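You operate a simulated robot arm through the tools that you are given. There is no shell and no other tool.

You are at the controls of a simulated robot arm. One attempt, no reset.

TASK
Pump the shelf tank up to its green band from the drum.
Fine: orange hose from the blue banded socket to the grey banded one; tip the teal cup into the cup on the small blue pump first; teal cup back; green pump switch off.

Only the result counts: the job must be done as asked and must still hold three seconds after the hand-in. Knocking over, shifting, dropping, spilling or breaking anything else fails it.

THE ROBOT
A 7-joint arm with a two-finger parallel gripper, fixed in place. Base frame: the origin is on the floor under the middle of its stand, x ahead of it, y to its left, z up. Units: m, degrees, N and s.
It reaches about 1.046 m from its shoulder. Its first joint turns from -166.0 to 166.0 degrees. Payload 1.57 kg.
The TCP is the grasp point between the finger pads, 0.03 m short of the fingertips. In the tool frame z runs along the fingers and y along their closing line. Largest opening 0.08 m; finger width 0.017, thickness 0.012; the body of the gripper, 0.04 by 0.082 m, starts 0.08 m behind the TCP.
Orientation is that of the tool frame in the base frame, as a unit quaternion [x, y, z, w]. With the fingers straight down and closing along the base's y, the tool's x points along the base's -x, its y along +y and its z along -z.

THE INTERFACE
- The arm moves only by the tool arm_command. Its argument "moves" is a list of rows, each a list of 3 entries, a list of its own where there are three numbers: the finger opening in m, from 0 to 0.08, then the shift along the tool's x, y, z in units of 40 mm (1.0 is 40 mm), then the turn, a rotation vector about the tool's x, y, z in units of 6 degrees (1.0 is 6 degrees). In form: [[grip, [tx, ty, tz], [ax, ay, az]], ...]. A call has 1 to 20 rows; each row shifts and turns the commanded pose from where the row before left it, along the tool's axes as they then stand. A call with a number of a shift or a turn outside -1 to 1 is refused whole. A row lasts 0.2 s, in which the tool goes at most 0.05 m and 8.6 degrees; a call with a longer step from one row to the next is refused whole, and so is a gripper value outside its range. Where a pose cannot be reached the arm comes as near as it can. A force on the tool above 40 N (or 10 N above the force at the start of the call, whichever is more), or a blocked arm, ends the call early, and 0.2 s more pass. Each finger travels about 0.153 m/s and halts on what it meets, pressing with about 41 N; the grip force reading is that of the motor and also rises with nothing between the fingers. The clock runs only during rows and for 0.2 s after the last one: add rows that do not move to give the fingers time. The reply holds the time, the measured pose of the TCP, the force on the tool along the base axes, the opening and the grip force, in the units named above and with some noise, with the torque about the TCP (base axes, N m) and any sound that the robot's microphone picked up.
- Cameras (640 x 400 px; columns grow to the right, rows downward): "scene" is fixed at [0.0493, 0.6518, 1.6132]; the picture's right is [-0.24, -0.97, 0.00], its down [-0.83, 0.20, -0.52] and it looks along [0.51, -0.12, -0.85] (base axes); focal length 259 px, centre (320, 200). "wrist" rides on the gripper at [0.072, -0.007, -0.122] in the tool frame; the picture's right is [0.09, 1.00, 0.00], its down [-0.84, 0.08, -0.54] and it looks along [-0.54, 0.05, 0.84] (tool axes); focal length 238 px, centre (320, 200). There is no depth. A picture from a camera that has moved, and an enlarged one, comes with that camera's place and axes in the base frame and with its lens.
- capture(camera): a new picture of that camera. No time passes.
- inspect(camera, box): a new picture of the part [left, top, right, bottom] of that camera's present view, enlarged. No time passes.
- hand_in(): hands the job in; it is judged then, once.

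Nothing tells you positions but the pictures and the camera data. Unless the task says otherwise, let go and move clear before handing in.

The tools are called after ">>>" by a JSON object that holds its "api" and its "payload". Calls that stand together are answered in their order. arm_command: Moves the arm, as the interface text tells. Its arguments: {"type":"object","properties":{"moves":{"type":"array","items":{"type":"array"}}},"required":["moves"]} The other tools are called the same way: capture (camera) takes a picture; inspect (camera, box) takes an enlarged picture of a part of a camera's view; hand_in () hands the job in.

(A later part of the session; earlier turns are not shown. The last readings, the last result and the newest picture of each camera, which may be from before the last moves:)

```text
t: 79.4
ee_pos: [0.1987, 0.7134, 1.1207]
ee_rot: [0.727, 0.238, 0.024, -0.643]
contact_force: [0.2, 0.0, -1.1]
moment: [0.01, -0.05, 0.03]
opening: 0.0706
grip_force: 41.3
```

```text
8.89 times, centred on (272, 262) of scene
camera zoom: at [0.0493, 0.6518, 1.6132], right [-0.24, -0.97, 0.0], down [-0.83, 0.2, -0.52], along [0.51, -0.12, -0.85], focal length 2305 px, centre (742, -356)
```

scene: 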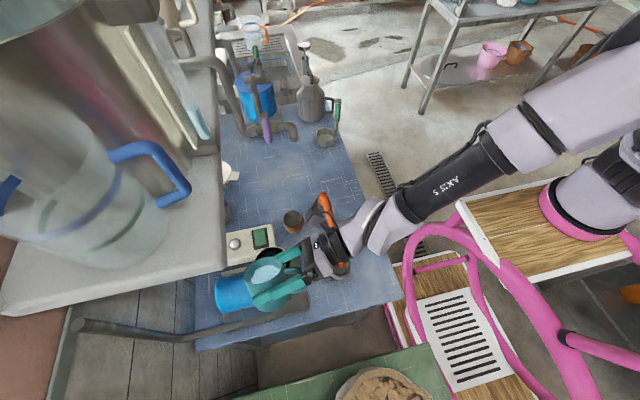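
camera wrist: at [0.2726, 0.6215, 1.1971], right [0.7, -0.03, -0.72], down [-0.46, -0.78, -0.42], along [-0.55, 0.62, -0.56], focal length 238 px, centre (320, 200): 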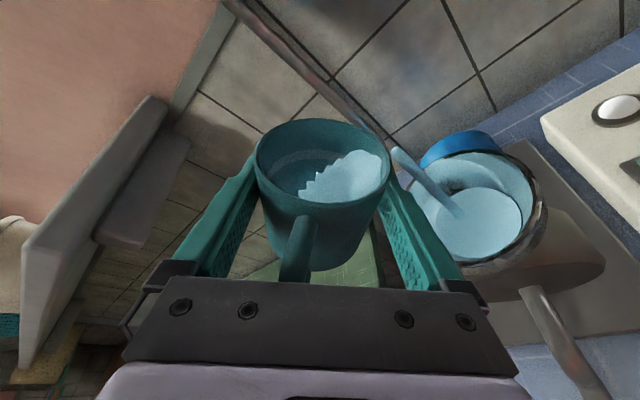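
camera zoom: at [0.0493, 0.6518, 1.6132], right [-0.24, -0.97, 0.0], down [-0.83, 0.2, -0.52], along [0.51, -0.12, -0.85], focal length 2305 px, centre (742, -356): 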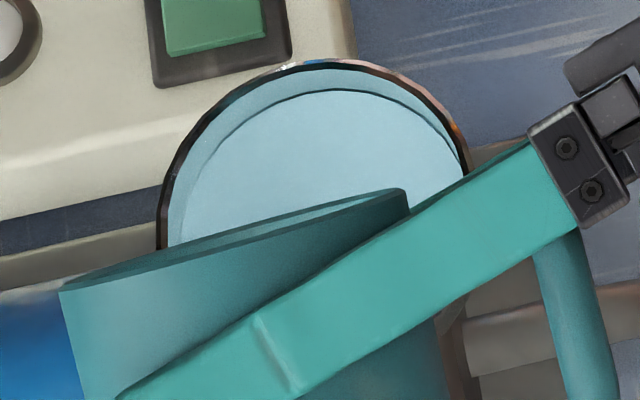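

The whole content looks like it will fit, with about 6 mm to spare. I'll continue tipping and ease +x a little to keep the lip over the cup's middle.

>>> {"api": "arm_command", "payload": {"moves": [[0.0, [0.045, 0.019, -0.014], [0.158, -0.03, 0.474]], [0.0, [0.045, 0.019, -0.014], [0.158, -0.03, 0.474]], [0.0, [0, 0, 0], [0, 0, 0]], [0.0, [0, 0, 0], [0, 0, 0]], [0.0, [0, 0, 0], [0, 0, 0]], [0.0, [0, 0, 0], [0, 0, 0]]]}}

>>> {"api": "inspect", "payload": {"camera": "wrist", "box": [240, 90, 620, 300]}}

>>> {"api": "inspect", "payload": {"camera": "scene", "box": [245, 240, 300, 285]}}

```text
t: 80.8
ee_pos: [0.2036, 0.712, 1.1199]
ee_rot: [0.728, 0.203, -0.014, -0.655]
contact_force: [0.5, 0.2, -1.5]
moment: [0.01, -0.04, -0.02]
opening: 0.0707
grip_force: 40.9
```

```text
1.68 times, centred on (430, 195) of wrist
camera zoom: at [0.301, 0.6214, 1.1613], right [0.36, -0.03, -0.93], down [-0.59, -0.78, -0.2], along [-0.72, 0.62, -0.3], focal length 401 px, centre (135, 208)
```

zoom: 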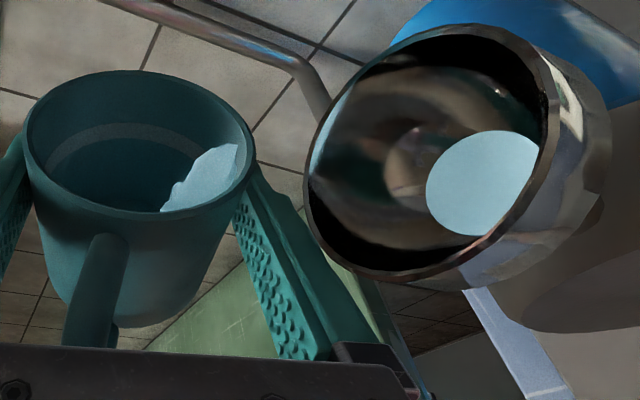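

```text
8.89 times, centred on (272, 262) of scene
camera zoom: at [0.0493, 0.6518, 1.6132], right [-0.24, -0.97, 0.0], down [-0.83, 0.2, -0.52], along [0.51, -0.12, -0.85], focal length 2305 px, centre (742, -356)
```

zoom: 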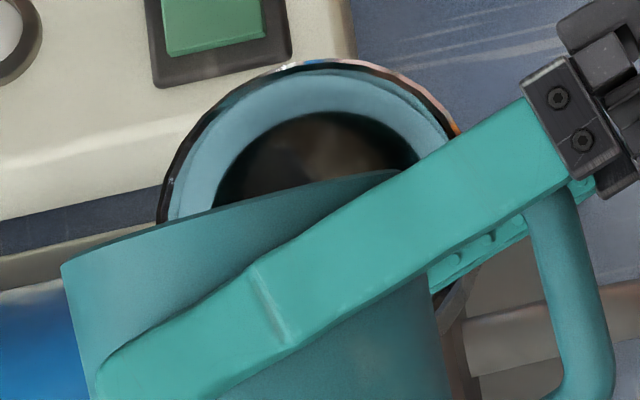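

The priming cup suddenly drew down, so the pump has swallowed the priming water. There's plenty of room now, so I'll tip out the rest in the same careful steps.

>>> {"api": "arm_command", "payload": {"moves": [[0.0, [0.045, 0.013, -0.013], [0.158, -0.03, 0.474]], [0.0, [0.045, 0.013, -0.013], [0.158, -0.03, 0.474]], [0.0, [0, 0, 0], [0, 0, 0]], [0.0, [0, 0, 0], [0, 0, 0]]]}}

>>> {"api": "inspect", "payload": {"camera": "wrist", "box": [240, 90, 620, 300]}}

>>> {"api": "inspect", "payload": {"camera": "scene", "box": [225, 205, 345, 315]}}

```text
t: 81.8
ee_pos: [0.2064, 0.7129, 1.1217]
ee_rot: [0.726, 0.169, -0.052, -0.665]
contact_force: [0.2, 0.3, -0.7]
moment: [0.02, -0.02, 0.02]
opening: 0.0708
grip_force: 41.2
```

```text
1.68 times, centred on (430, 195) of wrist
camera zoom: at [0.3082, 0.6217, 1.1508], right [0.26, -0.03, -0.96], down [-0.61, -0.78, -0.14], along [-0.75, 0.62, -0.22], focal length 401 px, centre (135, 208)
```

zoom: 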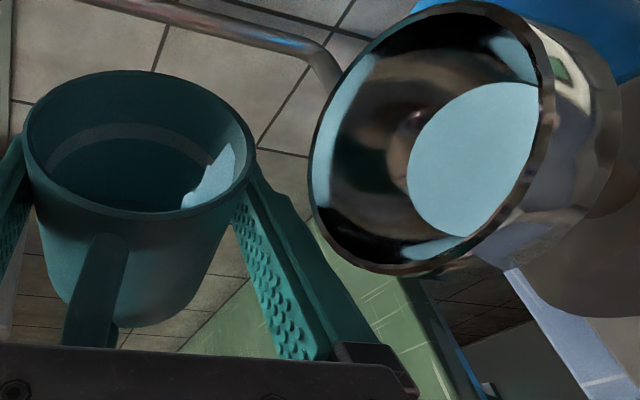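

```text
3.64 times, centred on (285, 260) of scene
camera zoom: at [0.0493, 0.6518, 1.6132], right [-0.24, -0.97, 0.0], down [-0.83, 0.2, -0.52], along [0.51, -0.12, -0.85], focal length 943 px, centre (447, -18)
```

zoom: 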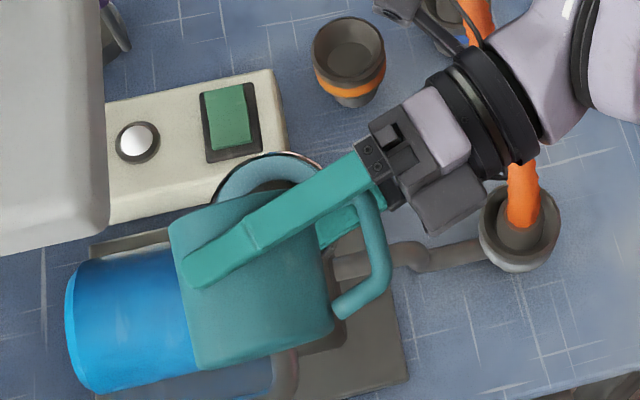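

Only a little water is left in the teal cup. Two more small steps should empty it.

>>> {"api": "arm_command", "payload": {"moves": [[0.0, [0.045, 0.005, -0.013], [0.158, -0.03, 0.474]], [0.0, [0.045, 0.005, -0.013], [0.158, -0.03, 0.474]], [0.0, [0.045, 0.005, -0.013], [0.158, -0.03, 0.474]], [0.0, [0, 0, 0], [0, 0, 0]], [0.0, [0, 0, 0], [0, 0, 0]]]}}

>>> {"api": "inspect", "payload": {"camera": "wrist", "box": [240, 90, 620, 300]}}

>>> {"api": "inspect", "payload": {"camera": "scene", "box": [225, 205, 345, 315]}}

```text
t: 83.0
ee_pos: [0.2133, 0.7127, 1.1218]
ee_rot: [0.719, 0.116, -0.11, -0.676]
contact_force: [0.2, 0.6, -1.0]
moment: [0.0, -0.03, -0.01]
opening: 0.0705
grip_force: 41.0
```

```text
1.68 times, centred on (430, 195) of wrist
camera zoom: at [0.318, 0.6221, 1.1347], right [0.11, -0.03, -0.99], down [-0.62, -0.78, -0.04], along [-0.78, 0.62, -0.1], focal length 401 px, centre (135, 208)
```

zoom: 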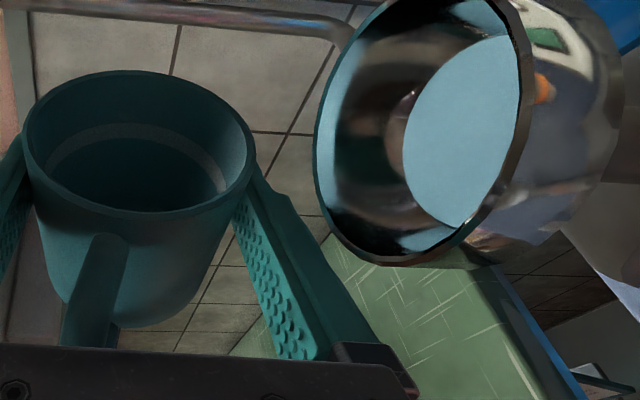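

```text
3.64 times, centred on (285, 260) of scene
camera zoom: at [0.0493, 0.6518, 1.6132], right [-0.24, -0.97, 0.0], down [-0.83, 0.2, -0.52], along [0.51, -0.12, -0.85], focal length 943 px, centre (447, -18)
```

zoom: 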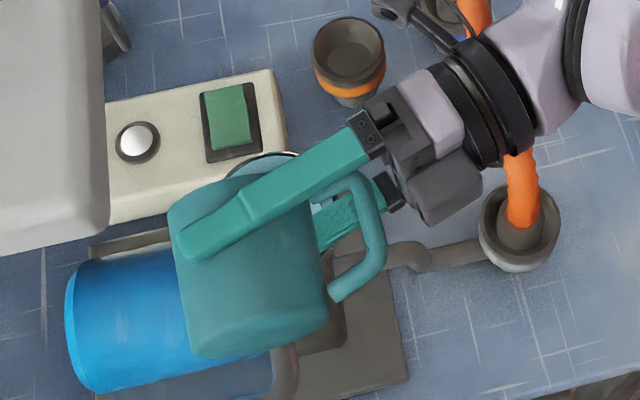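

The teal cup is empty and the priming cup holds the remainder. I'll roll the cup back upright.

>>> {"api": "arm_command", "payload": {"moves": [[0.0, [0, 0, 0], [-0.158, 0.03, -0.474]], [0.0, [0, 0, 0], [-0.317, 0.06, -0.947]], [0.0, [0, 0, 0], [-0.317, 0.06, -0.947]], [0.0, [0, 0, 0], [-0.317, 0.06, -0.947]], [0.0, [0, 0, 0], [-0.317, 0.06, -0.947]], [0.0, [0, 0, 0], [-0.317, 0.06, -0.947]], [0.0, [0, 0, 0], [-0.317, 0.06, -0.947]], [0.0, [0, 0, 0], [-0.317, 0.06, -0.947]], [0.0, [0, 0, 0], [-0.317, 0.06, -0.947]], [0.0, [0, 0, 0], [-0.317, 0.06, -0.947]], [0.0, [0, 0, 0], [-0.317, 0.06, -0.947]], [0.0, [0, 0, 0], [0, 0, 0]]]}}

>>> {"api": "capture", "payload": {"camera": "wrist"}}

>>> {"api": "capture", "payload": {"camera": "scene"}}

```text
t: 85.6
ee_pos: [0.2132, 0.7135, 1.1205]
ee_rot: [0.67, 0.452, 0.284, -0.515]
contact_force: [-0.2, 0.8, -0.2]
moment: [-0.01, -0.01, 0.03]
opening: 0.0705
grip_force: 40.9
```

```text
taken
camera wrist: at [0.2468, 0.6223, 1.2218], right [0.93, -0.03, -0.35], down [-0.24, -0.78, -0.57], along [-0.26, 0.62, -0.74], focal length 238 px, centre (320, 200)
```

wrist: 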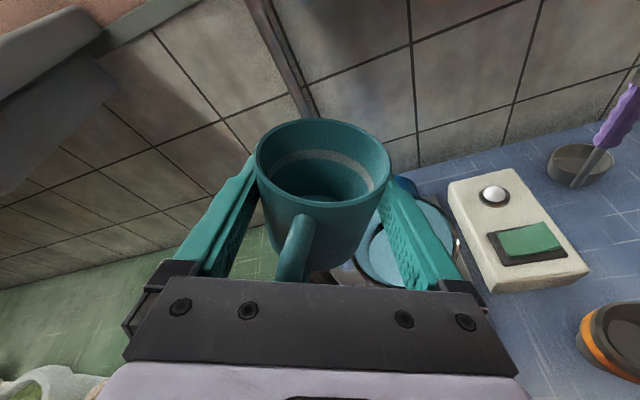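

```text
taken
```

scene: 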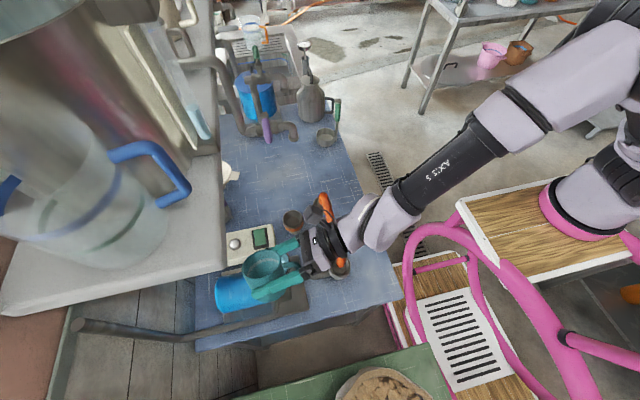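

The teal cup is empty. Now I'll carry it back by the safe route: back out in −y first, then level it.

>>> {"api": "arm_command", "payload": {"moves": [[0.0, [-0.065, 0.345, -0.938], [0, 0, 0]], [0.0, [-0.065, 0.345, -0.938], [0, 0, 0]], [0.0, [-0.065, 0.345, -0.938], [0, 0, 0]], [0.0, [-0.065, 0.345, -0.938], [0, 0, 0]], [0.0, [-0.065, 0.345, -0.938], [0, 0, 0]], [0.0, [-0.065, 0.345, -0.938], [0, 0, 0]], [0.0, [0, 0, 0], [-0.317, 0.06, -0.947]], [0.0, [0, 0, 0], [-0.317, 0.06, -0.947]], [0.0, [0, 0, 0], [-0.317, 0.06, -0.947]], [0.0, [0, 0, 0], [-0.317, 0.06, -0.947]], [0.0, [0, 0, 0], [-0.106, 0.02, -0.316]], [0.0, [0, 0, 0], [0, 0, 0]]]}}

>>> {"api": "capture", "payload": {"camera": "wrist"}}

>>> {"api": "capture", "payload": {"camera": "scene"}}

>>> {"api": "inspect", "payload": {"camera": "scene", "box": [200, 200, 360, 330]}}

```text
t: 88.2
ee_pos: [0.3005, 0.4911, 1.1415]
ee_rot: [0.591, 0.556, 0.427, -0.399]
contact_force: [0.1, -0.2, -0.8]
moment: [-0.02, 0.0, -0.02]
opening: 0.0702
grip_force: 40.8
```

```text
taken
camera wrist: at [0.2849, 0.3997, 1.247], right [1.0, -0.03, 0.09], down [0.03, -0.78, -0.62], along [0.09, 0.62, -0.78], focal length 238 px, centre (320, 200)
```

wrist: 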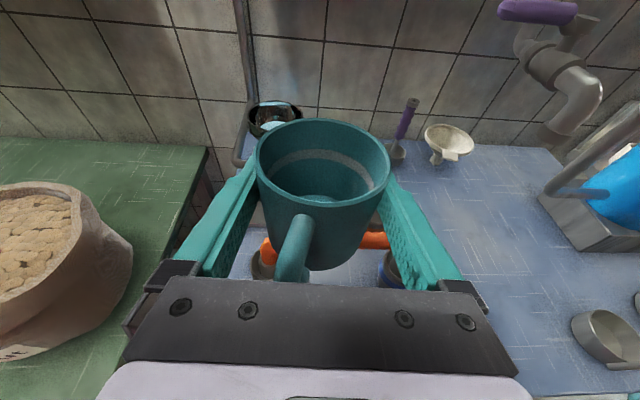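

```text
taken
```

scene: 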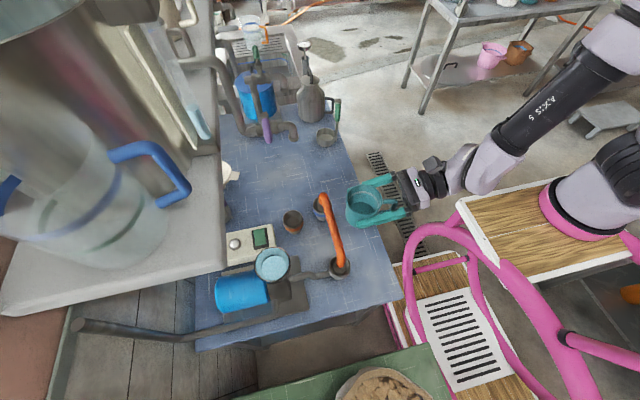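

```text
3.08 times, centred on (280, 265) of scene
camera zoom: at [0.0493, 0.6518, 1.6132], right [-0.24, -0.97, 0.0], down [-0.83, 0.2, -0.52], along [0.51, -0.12, -0.85], focal length 798 px, centre (443, 0)
```

zoom: 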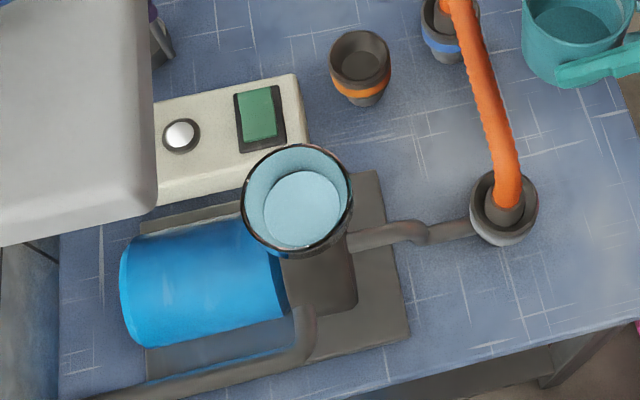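

No spill is visible on the bench, and the priming cup holds water. Now I'll restore the original grasp heading and carry the cup back along +x, clear of the spout.

>>> {"api": "arm_command", "payload": {"moves": [[0.0, [0, 0, 0], [-0.749, -0.002, 0.25]], [0.0, [0, 0, 0], [-0.749, -0.002, 0.25]], [0.0, [0, 0, 0], [-0.749, -0.002, 0.25]], [0.0, [0, 0, 0], [0, 0.58, 0]], [0.0, [0.0694, 0.869, 0.259], [0, 0, 0]], [0.0, [0.0694, 0.869, 0.259], [0, 0, 0]], [0.0, [0.0694, 0.869, 0.259], [0, 0, 0]], [0.0, [0.0694, 0.869, 0.259], [0, 0, 0]], [0.0, [0.0694, 0.869, 0.259], [0, 0, 0]], [0.0, [0.0694, 0.869, 0.259], [0, 0, 0]], [0.0, [0.0694, 0.869, 0.259], [0, 0, 0]], [0.0, [0.0694, 0.869, 0.259], [0, 0, 0]], [0.0, [0.0694, 0.869, 0.259], [0, 0, 0]], [0.0, [0, 0, 0], [0, 0, 0]]]}}

>>> {"api": "capture", "payload": {"camera": "wrist"}}

>>> {"api": "capture", "payload": {"camera": "scene"}}

```text
t: 91.2
ee_pos: [0.6274, 0.487, 1.1415]
ee_rot: [0.64, 0.468, 0.493, -0.359]
contact_force: [0.2, -0.4, -0.9]
moment: [-0.02, 0.01, -0.02]
opening: 0.0703
grip_force: 41.3
```

```text
taken
camera wrist: at [0.5893, 0.3963, 1.2417], right [0.96, -0.28, 0.09], down [-0.15, -0.73, -0.67], along [0.25, 0.63, -0.74], focal length 238 px, centre (320, 200)
```

wrist: 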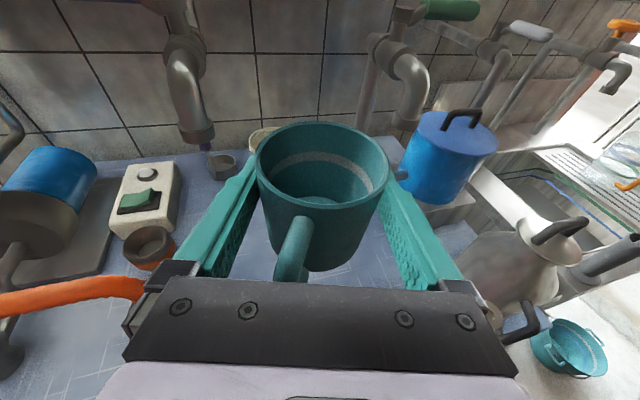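

```text
taken
```

scene: 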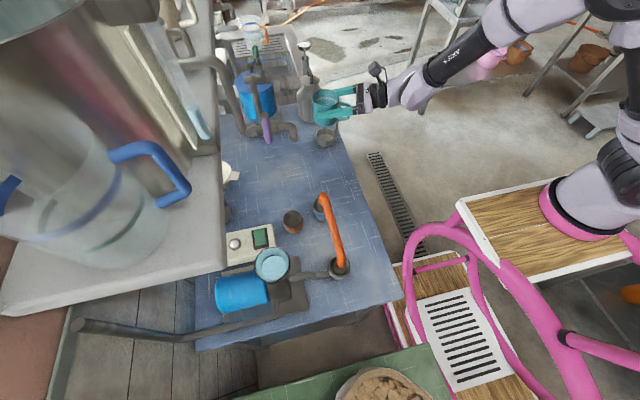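

Back above the original spot. The cup may have shifted slightly in the fingers, so I'll measure it before setting it down.

>>> {"api": "inspect", "payload": {"camera": "wrist", "box": [230, 100, 420, 290]}}

>>> {"api": "inspect", "payload": {"camera": "scene", "box": [280, 60, 400, 160]}}

```text
2.11 times, centred on (325, 195) of wrist
camera zoom: at [0.5893, 0.3963, 1.2417], right [0.96, -0.28, 0.09], down [-0.15, -0.73, -0.67], along [0.25, 0.63, -0.74], focal length 502 px, centre (310, 210)
```

zoom: 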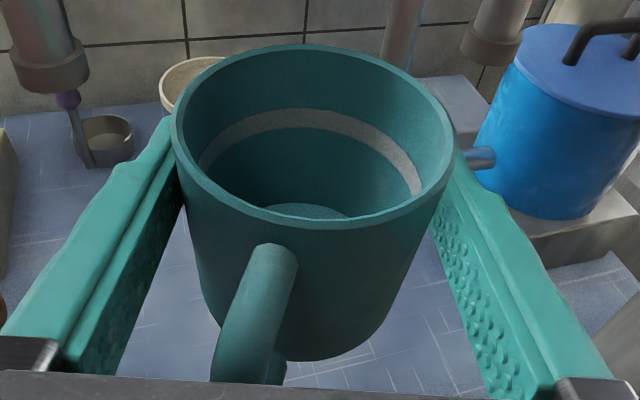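

```text
4.00 times, centred on (340, 110) of scene
camera zoom: at [0.0493, 0.6518, 1.6132], right [-0.24, -0.97, 0.0], down [-0.83, 0.2, -0.52], along [0.51, -0.12, -0.85], focal length 1037 px, centre (240, 560)
```

zoom: 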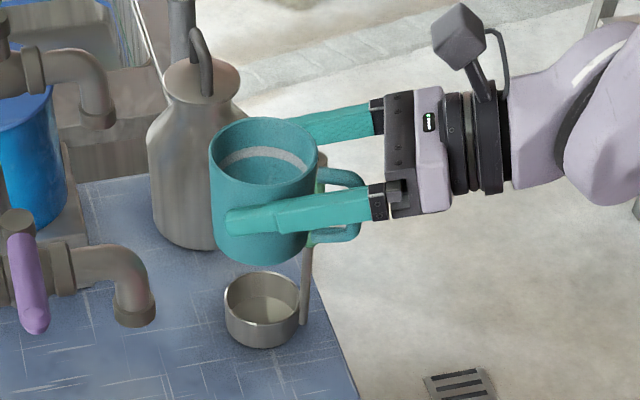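

The cup sits only about 3 mm lower in the fingers than before, with negligible tilt. I'll descend to just above the bench at its original spot.

>>> {"api": "arm_command", "payload": {"moves": [[0.0, [-0.832, -0.013, 0.3], [0, 0, 0]], [0.0, [-0.832, -0.013, 0.3], [0, 0, 0]], [0.0, [-0.832, -0.013, 0.3], [0, 0, 0]], [0.0, [-0.832, -0.013, 0.3], [0, 0, 0]], [0.0, [-0.832, -0.013, 0.3], [0, 0, 0]], [0.0, [-0.832, -0.013, 0.3], [0, 0, 0]], [0.0, [0, 0, 0], [0, 0, 0]]]}}

>>> {"api": "inspect", "payload": {"camera": "scene", "box": [280, 90, 400, 210]}}

>>> {"api": "capture", "payload": {"camera": "wrist"}}

```text
t: 92.8
ee_pos: [0.6308, 0.5046, 0.9283]
ee_rot: [0.639, 0.469, 0.492, -0.359]
contact_force: [0.0, -0.3, 0.5]
moment: [-0.01, -0.02, 0.02]
opening: 0.0704
grip_force: 40.6
```

```text
3.33 times, centred on (340, 150) of scene
camera zoom: at [0.0493, 0.6518, 1.6132], right [-0.24, -0.97, 0.0], down [-0.83, 0.2, -0.52], along [0.51, -0.12, -0.85], focal length 864 px, centre (253, 367)
```

zoom: 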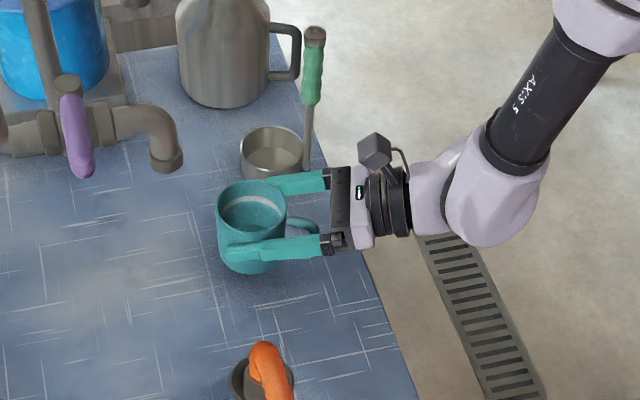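

```text
taken
camera wrist: at [0.5935, 0.4134, 1.0291], right [0.96, -0.28, 0.09], down [-0.15, -0.73, -0.67], along [0.25, 0.63, -0.74], focal length 238 px, centre (320, 200)
```

wrist: 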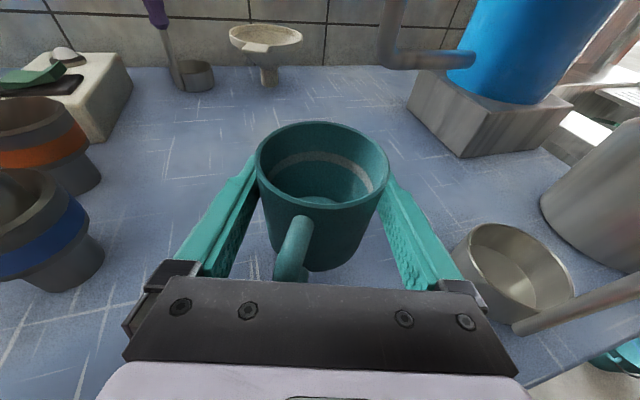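

Over the original spot. I'll lower the last few centimetres gently until the cup touches the bench.

>>> {"api": "arm_command", "payload": {"moves": [[0.0, [-0.29, 0, 0.078], [0, 0, 0]], [0.0, [-0.29, 0, 0.078], [0, 0, 0]], [0.0, [-0.193, 0, 0.052], [0, 0, 0]], [0.0, [0, 0, 0], [0, 0, 0]]]}}

>>> {"api": "inspect", "payload": {"camera": "scene", "box": [280, 110, 400, 210]}}

```text
t: 93.8
ee_pos: [0.6307, 0.5048, 0.898]
ee_rot: [0.639, 0.468, 0.493, -0.36]
contact_force: [0.0, 0.5, -1.5]
moment: [-0.04, 0.0, 0.01]
opening: 0.0705
grip_force: 40.7
```

```text
4.00 times, centred on (340, 160) of scene
camera zoom: at [0.0493, 0.6518, 1.6132], right [-0.24, -0.97, 0.0], down [-0.83, 0.2, -0.52], along [0.51, -0.12, -0.85], focal length 1037 px, centre (240, 360)
```

zoom: 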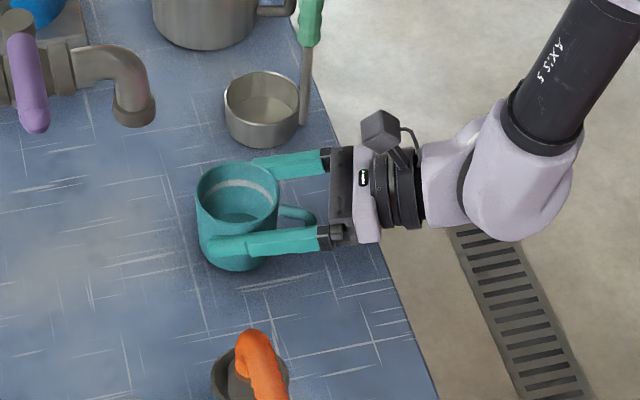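

>>> {"api": "arm_command", "payload": {"moves": [[0.0, [-0.0483, 0, 0.0129], [0, 0, 0]], [0.0, [-0.0483, 0, 0.0129], [0, 0, 0]], [0.0, [-0.0483, 0, 0.0129], [0, 0, 0]], [0.0, [0, 0, 0], [0, 0, 0]]]}}

```text
t: 94.8
ee_pos: [0.6313, 0.5049, 0.8916]
ee_rot: [0.64, 0.468, 0.493, -0.359]
contact_force: [-0.6, -0.8, -0.3]
moment: [-0.01, 0.0, 0.02]
opening: 0.0704
grip_force: 41.2
```

>>> {"api": "arm_command", "payload": {"moves": [[0.0, [-0.0386, 0, 0.0104], [0, 0, 0]], [0.0, [0, 0, 0], [0, 0, 0]]]}}

>>> {"api": "inspect", "payload": {"camera": "scene", "box": [280, 110, 400, 210]}}

```text
t: 95.4
ee_pos: [0.631, 0.5054, 0.8927]
ee_rot: [0.639, 0.467, 0.494, -0.359]
contact_force: [-0.2, -1.1, 9.8]
moment: [-0.18, 0.25, 0.03]
opening: 0.0703
grip_force: 41.1
```

```text
4.00 times, centred on (340, 160) of scene
camera zoom: at [0.0493, 0.6518, 1.6132], right [-0.24, -0.97, 0.0], down [-0.83, 0.2, -0.52], along [0.51, -0.12, -0.85], focal length 1037 px, centre (240, 360)
```

zoom: 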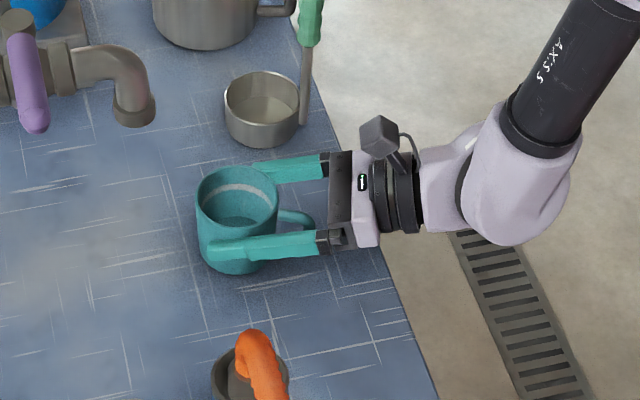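

The cup is resting on the bench (about 10 N upward). I'll open slowly to the full 80 mm.

>>> {"api": "arm_command", "payload": {"moves": [[0.071, [0, 0, 0], [0, 0, 0]], [0.072, [0, 0, 0], [0, 0, 0]], [0.074, [0, 0, 0], [0, 0, 0]], [0.077, [0, 0, 0], [0, 0, 0]], [0.08, [0, 0, 0], [0, 0, 0]], [0.08, [0, 0, 0], [0, 0, 0]]]}}

>>> {"api": "inspect", "payload": {"camera": "wrist", "box": [230, 100, 420, 290]}}

>>> {"api": "inspect", "payload": {"camera": "scene", "box": [280, 110, 400, 210]}}

```text
t: 96.8
ee_pos: [0.6312, 0.5047, 0.891]
ee_rot: [0.64, 0.468, 0.492, -0.359]
contact_force: [-0.5, -0.5, 0.3]
moment: [0.02, 0.01, 0.0]
opening: 0.0798
grip_force: 0.0
```

```text
2.11 times, centred on (325, 195) of wrist
camera zoom: at [0.5925, 0.4141, 0.9909], right [0.96, -0.28, 0.09], down [-0.15, -0.73, -0.67], along [0.25, 0.63, -0.74], focal length 502 px, centre (310, 210)
```

zoom: 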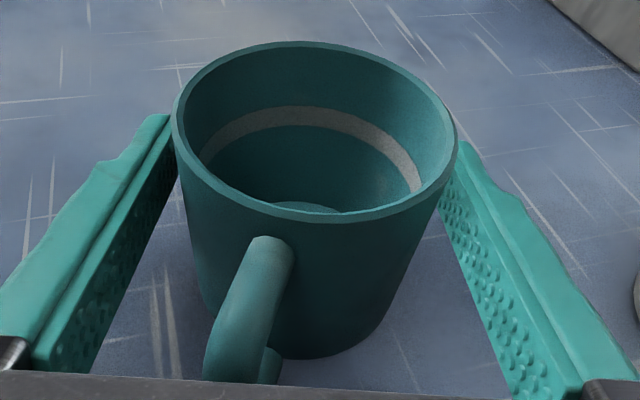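

```text
4.00 times, centred on (340, 160) of scene
camera zoom: at [0.0493, 0.6518, 1.6132], right [-0.24, -0.97, 0.0], down [-0.83, 0.2, -0.52], along [0.51, -0.12, -0.85], focal length 1037 px, centre (240, 360)
```

zoom: 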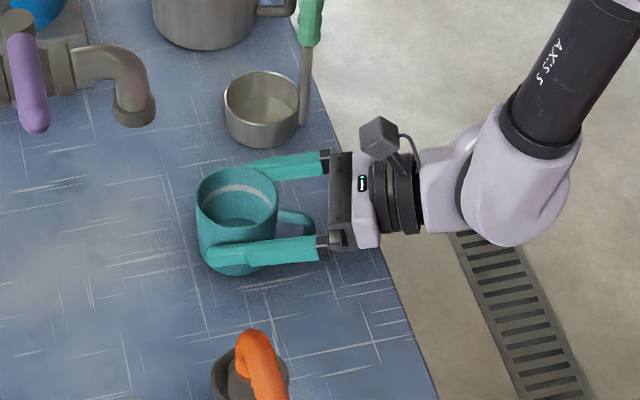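

The cup stands upright at its original place. I'll back the fingers straight out.

>>> {"api": "arm_command", "payload": {"moves": [[0.08, [0, -0.02, -0.3], [0, 0, 0]], [0.08, [0, 0, -0.5], [0, 0, 0]], [0.08, [0, 0, -0.7], [0, 0, 0]], [0.08, [0, 0, -0.9], [0, 0, 0]], [0.08, [0, 0, -0.9], [0, 0, 0]], [0.08, [0, 0, 0], [0, 0, 0]]]}}

>>> {"api": "capture", "payload": {"camera": "wrist"}}

>>> {"api": "inspect", "payload": {"camera": "scene", "box": [280, 110, 400, 210]}}

```text
t: 98.2
ee_pos: [0.5898, 0.3835, 0.9263]
ee_rot: [0.64, 0.468, 0.493, -0.358]
contact_force: [-0.7, -0.4, -0.4]
moment: [-0.01, -0.05, 0.0]
opening: 0.0801
grip_force: 0.0
```

```text
taken
camera wrist: at [0.5517, 0.2924, 1.027], right [0.96, -0.28, 0.09], down [-0.15, -0.73, -0.67], along [0.25, 0.63, -0.74], focal length 238 px, centre (320, 200)
```

wrist: 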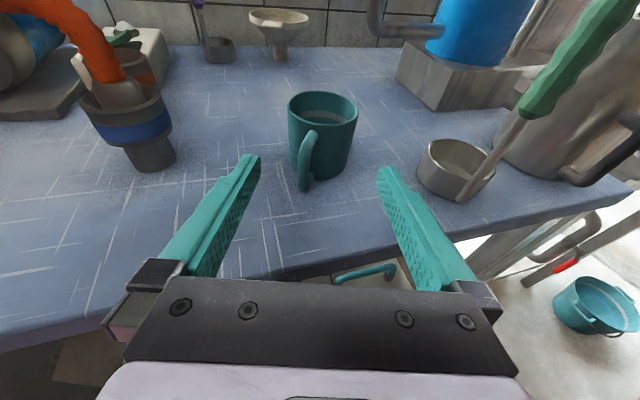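

```text
4.00 times, centred on (340, 160) of scene
camera zoom: at [0.0493, 0.6518, 1.6132], right [-0.24, -0.97, 0.0], down [-0.83, 0.2, -0.52], along [0.51, -0.12, -0.85], focal length 1037 px, centre (240, 360)
```

zoom: 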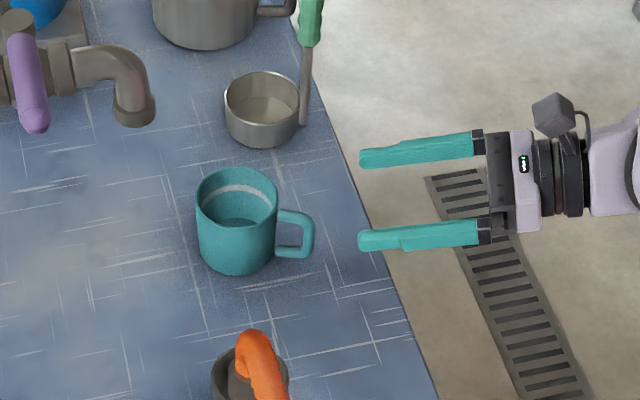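

The teal cup is back exactly where it was. Before switching the pump on, I want an accurate reading of the tank's sight tube and green mark, so I'll raise the arm to look at it at eye level.

>>> {"api": "arm_command", "payload": {"moves": [[0.04, [0.69, -0.409, -0.322], [0, 0, 0]], [0.04, [0.69, -0.409, -0.322], [0, 0, 0]], [0.0, [0.69, -0.409, -0.322], [0, 0, 0]], [0.0, [0.69, -0.409, -0.322], [0, 0, 0]], [0.0, [0.69, -0.409, -0.322], [0, 0, 0]], [0.0, [0.69, -0.409, -0.322], [0, 0, 0]], [0.0, [0.69, -0.409, -0.322], [0, 0, 0]], [0.0, [0.69, -0.409, -0.322], [0, 0, 0]], [0.0, [0.69, -0.409, -0.322], [0, 0, 0]], [0.0, [0.69, -0.409, -0.322], [0, 0, 0]], [0.0, [0.69, -0.409, -0.322], [0, 0, 0]], [0.0, [0.69, -0.409, -0.322], [0, 0, 0]], [0.0, [0.69, -0.409, -0.322], [0, 0, 0]], [0.0, [0.69, -0.409, -0.322], [0, 0, 0]], [0.0, [0, 0, 0], [0.9659, 0, -0.2588]], [0.0, [0, 0, 0], [0.9659, 0, -0.2588]], [0.0, [0, 0, 0], [0.9659, 0, -0.2588]], [0.0, [0, 0, 0], [0, 0, 0]]]}}

>>> {"api": "arm_command", "payload": {"moves": [[0.0, [0, 0, 0], [0, 1, 0]], [0.0, [0, 0, 0], [0, 1, 0]], [0.0, [0, 0, 0], [0, 1, 0]], [0.0, [0, 0, 0], [0, 1, 0]], [0.0, [0, 0, 0], [0, 1, 0]], [0.0, [0, 0, 0], [0, 0, 0]]]}}

>>> {"api": "capture", "payload": {"camera": "wrist"}}

>>> {"api": "capture", "payload": {"camera": "scene"}}

```text
t: 102.0
ee_pos: [0.3479, 0.3819, 1.3437]
ee_rot: [0.559, 0.563, 0.43, -0.431]
contact_force: [-0.5, -0.1, -0.1]
moment: [0.02, 0.03, 0.0]
opening: 0.0
grip_force: 21.6
```

```text
t: 103.4
ee_pos: [0.3517, 0.3895, 1.3476]
ee_rot: [-0.428, -0.432, -0.56, 0.562]
contact_force: [-0.5, 0.1, -0.3]
moment: [0.02, 0.02, 0.02]
opening: 0.0
grip_force: 21.0
out of reach, approached as far as the arm can: row 4, 5
```

```text
taken
camera wrist: at [0.3451, 0.2557, 1.3847], right [1.0, -0.02, 0.09], down [0.08, -0.31, -0.95], along [0.05, 0.95, -0.3], focal length 238 px, centre (320, 200)
```

wrist: 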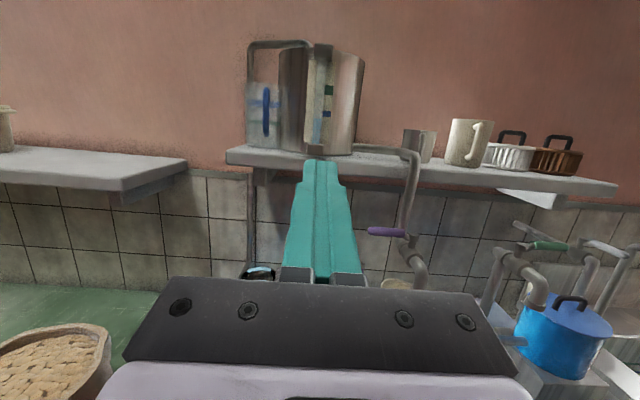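

```text
taken
```

scene: 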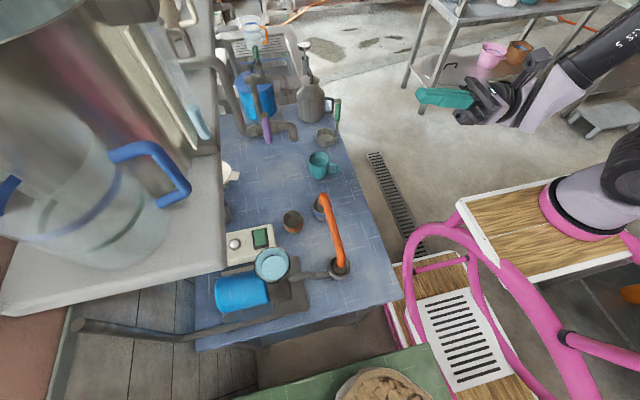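

This view shows the tank's gauge clearly. I'll zoom in on the sight tube and its marks.

>>> {"api": "inspect", "payload": {"camera": "wrist", "box": [270, 35, 370, 165]}}

>>> {"api": "inspect", "payload": {"camera": "wrist", "box": [295, 60, 345, 160]}}

>>> {"api": "inspect", "payload": {"camera": "scene", "box": [140, 0, 260, 160]}}

>>> {"api": "inspect", "payload": {"camera": "wrist", "box": [220, 20, 460, 300]}}

```text
3.08 times, centred on (320, 100) of wrist
camera zoom: at [0.3451, 0.2557, 1.3847], right [1.0, -0.02, 0.09], down [0.08, -0.31, -0.95], along [0.05, 0.95, -0.3], focal length 733 px, centre (320, 508)
```

zoom: 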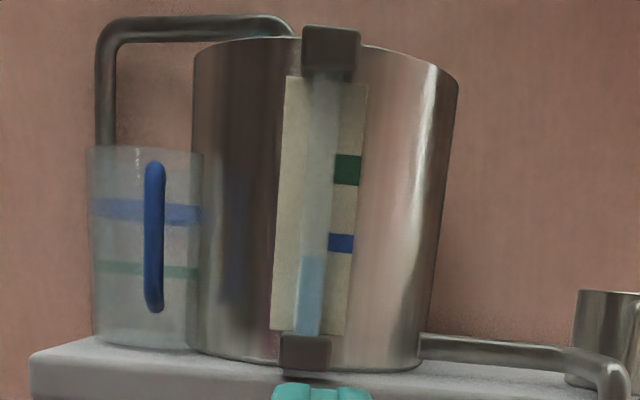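

```text
4.00 times, centred on (320, 110) of wrist
camera zoom: at [0.3451, 0.2557, 1.3847], right [1.0, -0.02, 0.09], down [0.08, -0.31, -0.95], along [0.05, 0.95, -0.3], focal length 953 px, centre (320, 560)
```

zoom: 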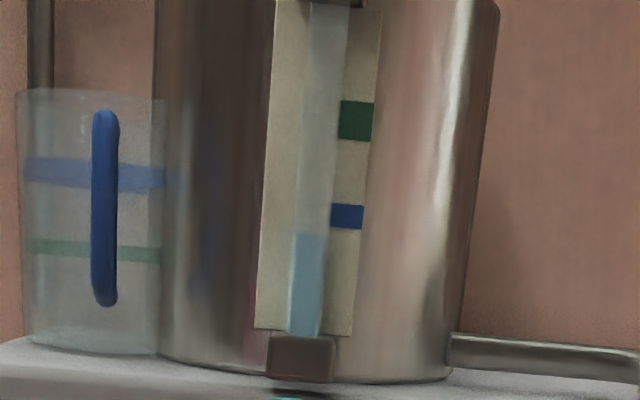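

```text
2.50 times, centred on (200, 80) of scene
camera zoom: at [0.0493, 0.6518, 1.6132], right [-0.24, -0.97, 0.0], down [-0.83, 0.2, -0.52], along [0.51, -0.12, -0.85], focal length 648 px, centre (620, 500)
```

zoom: 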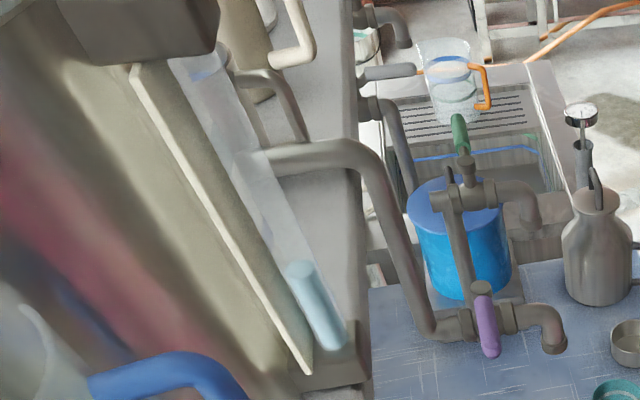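

```text
1.43 times, centred on (340, 160) of wrist
camera zoom: at [0.3451, 0.2557, 1.3847], right [1.0, -0.02, 0.09], down [0.08, -0.31, -0.95], along [0.05, 0.95, -0.3], focal length 340 px, centre (291, 257)
```

zoom: 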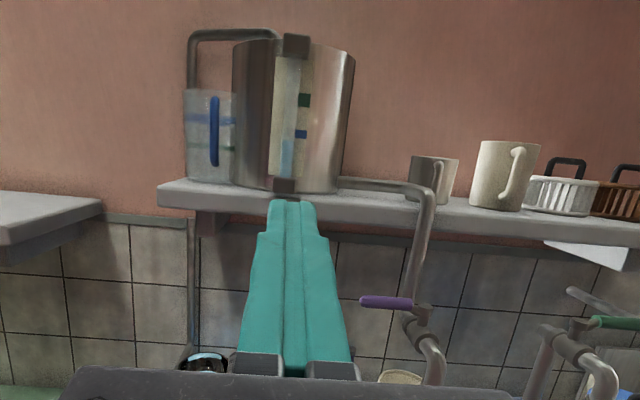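

Now I have an accurate reading. The water is at z≈1.396, just under the blue mark, and the green band spans about 1.441–1.459. In the scene zoom that means the water top should climb from row ~268 to about row 168 (band rows ~148–188). I'll go to the switch, fingers closed and tilted 45° to stay clear of the lever and shelf.

>>> {"api": "arm_command", "payload": {"moves": [[0.0, [0, 0, 0], [0, -1, 0]], [0.0, [0, 0, 0], [0, -1, 0]], [0.0, [0, 0, 0], [0, -1, 0]], [0.0, [0, 0, 0], [0, -1, 0]], [0.0, [0, 0, 0], [0, -1, 0]], [0.0, [0, 0, 0], [0, -1, 0]], [0.0, [0, 0, 0], [0, -1, 0]], [0.0, [0, 0, 0], [0, -1, 0]], [0.0, [0, 0, 0], [0, -1, 0]], [0.0, [0, 0, 0], [0, -1, 0]], [0.0, [-0.073, 0.142, 0.9], [0, 0, 0]], [0.0, [-0.073, 0.142, 0.9], [0, 0, 0]], [0.0, [-0.073, 0.142, 0.9], [0, 0, 0]], [0.0, [-0.073, 0.142, 0.9], [0, 0, 0]], [0.0, [-0.073, 0.142, 0.9], [0, 0, 0]], [0.0, [-0.073, 0.142, 0.9], [0, 0, 0]], [0.0, [-0.073, 0.142, 0.9], [0, 0, 0]], [0.0, [-0.073, 0.142, 0.9], [0, 0, 0]], [0.0, [-0.073, 0.142, 0.9], [0, 0, 0]], [0.0, [0, 0, 0], [0, 0, 0]]]}}

>>> {"api": "capture", "payload": {"camera": "wrist"}}

>>> {"api": "capture", "payload": {"camera": "scene"}}

```text
t: 107.6
ee_pos: [0.4018, 0.6035, 1.1012]
ee_rot: [0.652, 0.655, 0.271, -0.27]
contact_force: [0.8, -1.1, 0.1]
moment: [-0.01, 0.0, -0.05]
opening: 0.0
grip_force: 21.4
```

```text
taken
camera wrist: at [0.3948, 0.5687, 1.2381], right [1.0, 0.07, 0.07], down [0.08, -0.97, -0.21], along [0.05, 0.21, -0.98], focal length 238 px, centre (320, 200)
```

wrist: 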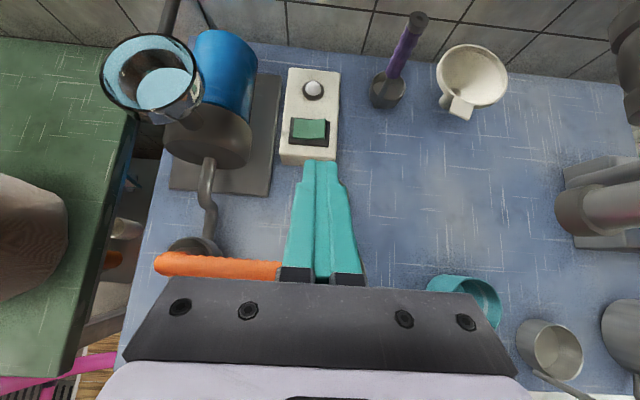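

```text
taken
```

scene: 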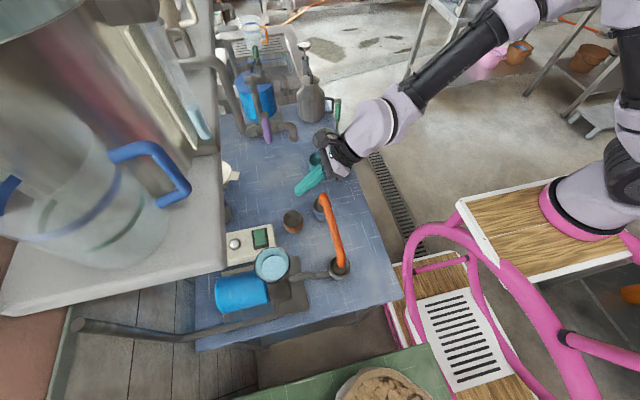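

The switch is straight ahead of the fingertips. I'll zoom in to aim precisely.

>>> {"api": "inspect", "payload": {"camera": "wrist", "box": [270, 60, 360, 200]}}

>>> {"api": "inspect", "payload": {"camera": "wrist", "box": [285, 105, 340, 155]}}

```text
2.86 times, centred on (315, 130) of wrist
camera zoom: at [0.3948, 0.5687, 1.2381], right [1.0, 0.07, 0.07], down [0.08, -0.97, -0.21], along [0.05, 0.21, -0.98], focal length 681 px, centre (334, 400)
```

zoom: 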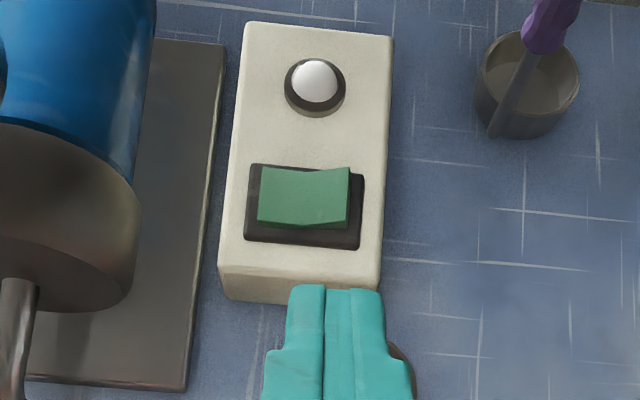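

```text
8.00 times, centred on (312, 130) of wrist
camera zoom: at [0.3948, 0.5687, 1.2381], right [1.0, 0.07, 0.07], down [0.08, -0.97, -0.21], along [0.05, 0.21, -0.98], focal length 1907 px, centre (380, 760)
```

zoom: 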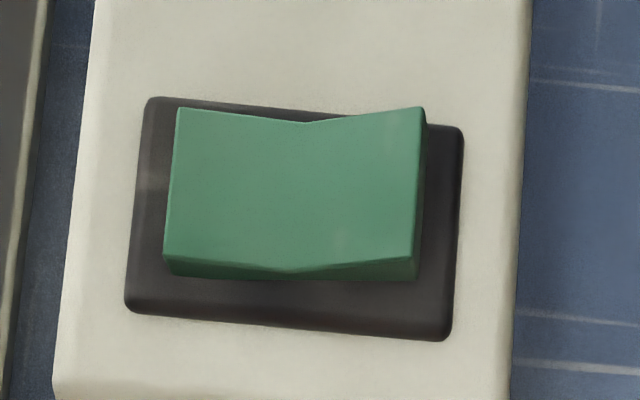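

Rocker centre is (0.3885, 0.7545): ON end at x≈0.405 (raised), OFF end at x≈0.372. I'll move the closed fingertips to hover about 2 cm above the ON end.

>>> {"api": "arm_command", "payload": {"moves": [[0.0, [-0.041, 0.013, 0.838], [0, 0, 0]], [0.0, [-0.041, 0.013, 0.838], [0, 0, 0]], [0.0, [-0.041, 0.013, 0.838], [0, 0, 0]], [0.0, [-0.041, 0.013, 0.838], [0, 0, 0]], [0.0, [-0.041, 0.013, 0.838], [0, 0, 0]], [0.0, [-0.041, 0.013, 0.838], [0, 0, 0]], [0.0, [0, 0, 0], [0, 0, 0]]]}}

>>> {"api": "capture", "payload": {"camera": "wrist"}}

>>> {"api": "inspect", "payload": {"camera": "scene", "box": [225, 200, 325, 290]}}

>>> {"api": "inspect", "payload": {"camera": "wrist", "box": [270, 90, 370, 200]}}

```text
t: 109.2
ee_pos: [0.4063, 0.7387, 0.953]
ee_rot: [0.65, 0.656, 0.27, -0.271]
contact_force: [0.6, 0.0, 0.0]
moment: [0.0, 0.01, 0.04]
opening: 0.0
grip_force: 21.1
```

```text
taken
camera wrist: at [0.3979, 0.704, 1.0899], right [1.0, 0.07, 0.07], down [0.08, -0.97, -0.21], along [0.05, 0.21, -0.98], focal length 238 px, centre (320, 200)
```

wrist: 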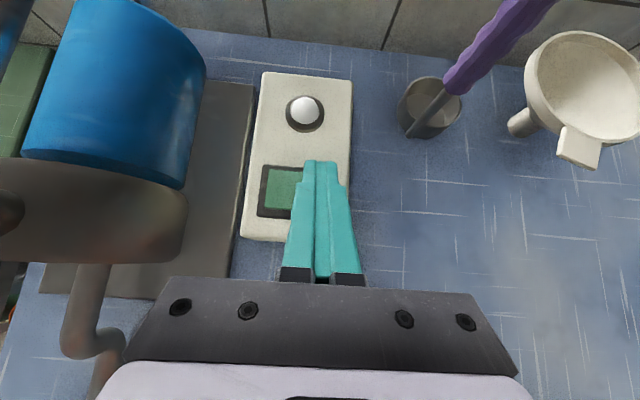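

```text
4.44 times, centred on (275, 245) of scene
camera zoom: at [0.0493, 0.6518, 1.6132], right [-0.24, -0.97, 0.0], down [-0.83, 0.2, -0.52], along [0.51, -0.12, -0.85], focal length 1152 px, centre (520, 0)
```

zoom: 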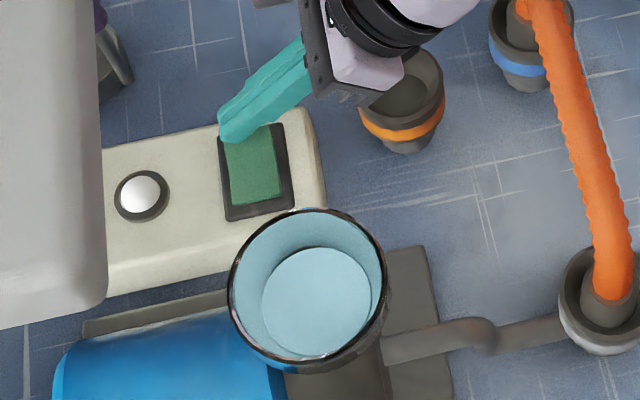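

```text
3.64 times, centred on (320, 145) of wrist
camera zoom: at [0.3979, 0.704, 1.0899], right [1.0, 0.07, 0.07], down [0.08, -0.97, -0.21], along [0.05, 0.21, -0.98], focal length 867 px, centre (320, 400)
```

zoom: 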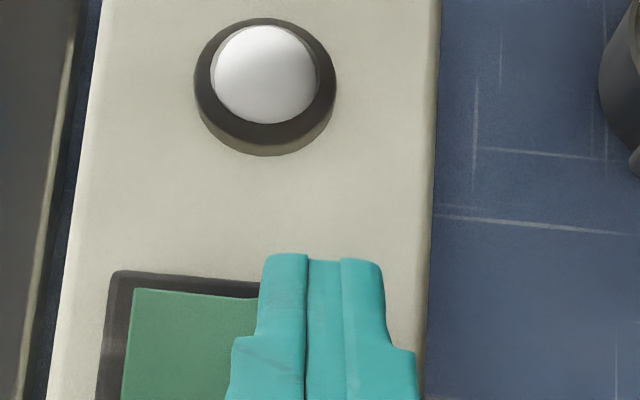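

The tip is over the raised end. I'll centre it slightly in y and press straight down in small steps, watching for force, sound and the lamp.

>>> {"api": "arm_command", "payload": {"moves": [[0.0, [-0.106, 0, -0.106], [0, 0, 0]], [0.0, [-0.212, 0, 0.212], [0, 0, 0]], [0.0, [-0.106, 0, 0.106], [0, 0, 0]], [0.0, [0, 0, 0], [0, 0, 0]]]}}

>>> {"api": "inspect", "payload": {"camera": "scene", "box": [225, 200, 325, 290]}}

>>> {"api": "inspect", "payload": {"camera": "wrist", "box": [270, 90, 370, 200]}}

```text
t: 110.2
ee_pos: [0.4059, 0.732, 0.9334]
ee_rot: [0.651, 0.655, 0.271, -0.271]
contact_force: [1.0, -2.2, 4.9]
moment: [0.05, 0.03, 0.01]
opening: 0.0001
grip_force: 21.2
```

```text
4.44 times, centred on (275, 245) of scene
camera zoom: at [0.0493, 0.6518, 1.6132], right [-0.24, -0.97, 0.0], down [-0.83, 0.2, -0.52], along [0.51, -0.12, -0.85], focal length 1152 px, centre (520, 0)
```

zoom: 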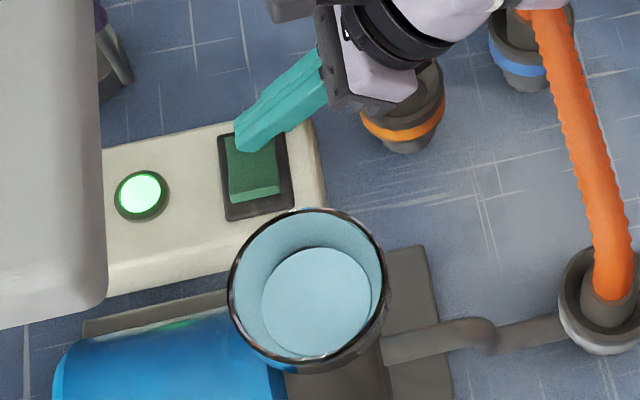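

```text
3.64 times, centred on (320, 145) of wrist
camera zoom: at [0.3982, 0.6975, 1.0713], right [1.0, 0.07, 0.07], down [0.08, -0.97, -0.21], along [0.05, 0.21, -0.98], focal length 867 px, centre (320, 400)
```

zoom: 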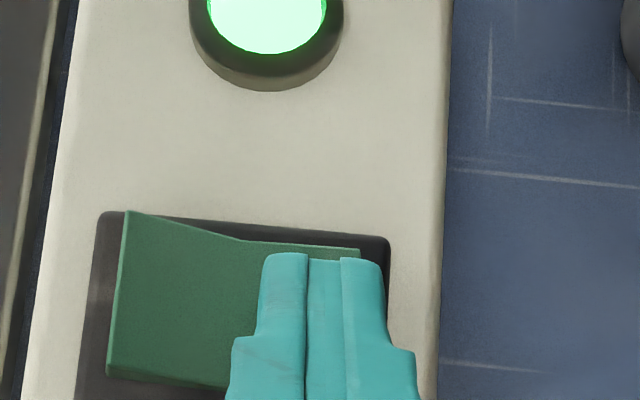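

The switch clicked over and the lamp is green: the pump is on. I'll check the tank level immediately, since no time passes during pictures.

>>> {"api": "inspect", "payload": {"camera": "scene", "box": [140, 0, 260, 160]}}

>>> {"api": "capture", "payload": {"camera": "scene"}}

```text
2.50 times, centred on (200, 80) of scene
camera zoom: at [0.0493, 0.6518, 1.6132], right [-0.24, -0.97, 0.0], down [-0.83, 0.2, -0.52], along [0.51, -0.12, -0.85], focal length 648 px, centre (620, 500)
```

zoom: 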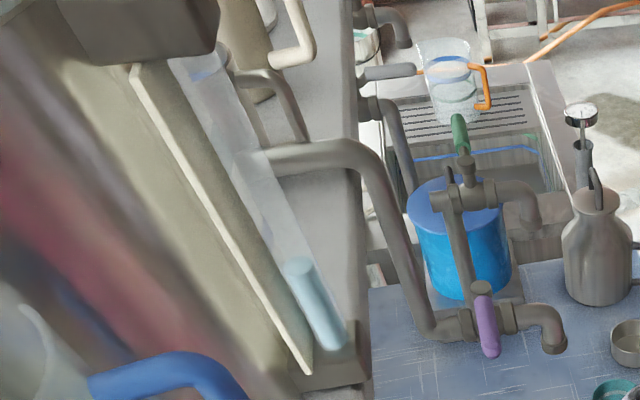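

```text
taken
```

scene: 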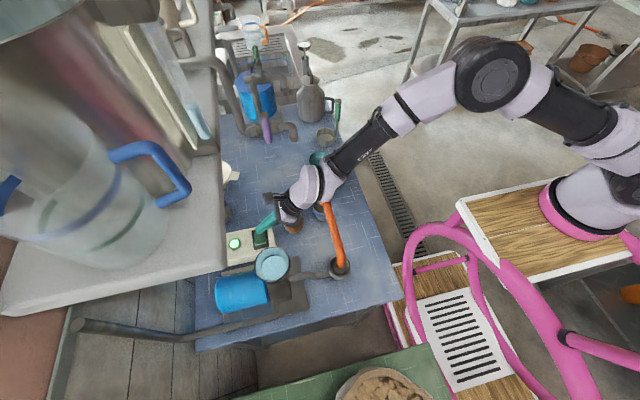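

The level has just begun to rise. I'll lift and hover above the OFF end right away, then monitor.

>>> {"api": "arm_command", "payload": {"moves": [[0.0, [0.354, 0, -0.354], [0, 0, 0]], [0.0, [0.04, -0.825, 0.04], [0, 0, 0]]]}}

>>> {"api": "inspect", "payload": {"camera": "scene", "box": [140, 0, 260, 160]}}

>>> {"api": "inspect", "payload": {"camera": "wrist", "box": [250, 70, 390, 210]}}

```text
t: 110.8
ee_pos: [0.3741, 0.7343, 0.9547]
ee_rot: [0.652, 0.655, 0.27, -0.271]
contact_force: [0.1, 0.3, -0.3]
moment: [-0.02, 0.01, 0.02]
opening: 0.0
grip_force: 21.1
```

```text
2.50 times, centred on (200, 80) of scene
camera zoom: at [0.0493, 0.6518, 1.6132], right [-0.24, -0.97, 0.0], down [-0.83, 0.2, -0.52], along [0.51, -0.12, -0.85], focal length 648 px, centre (620, 500)
```

zoom: 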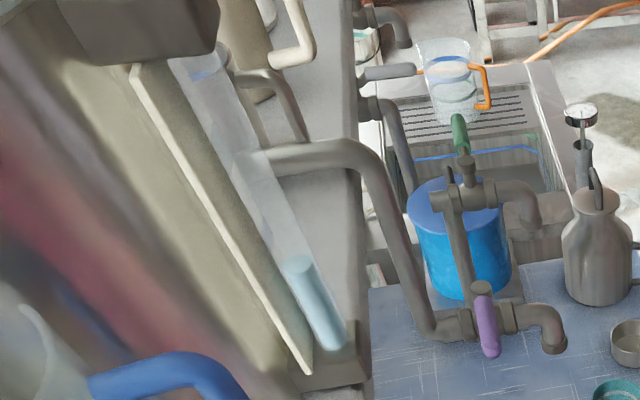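

```text
2.86 times, centred on (320, 140) of wrist
camera zoom: at [0.366, 0.7002, 1.09], right [1.0, 0.07, 0.07], down [0.08, -0.97, -0.21], along [0.05, 0.21, -0.98], focal length 681 px, centre (320, 371)
```

zoom: 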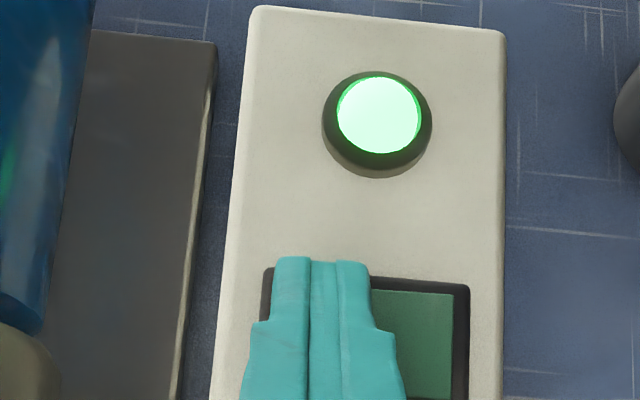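

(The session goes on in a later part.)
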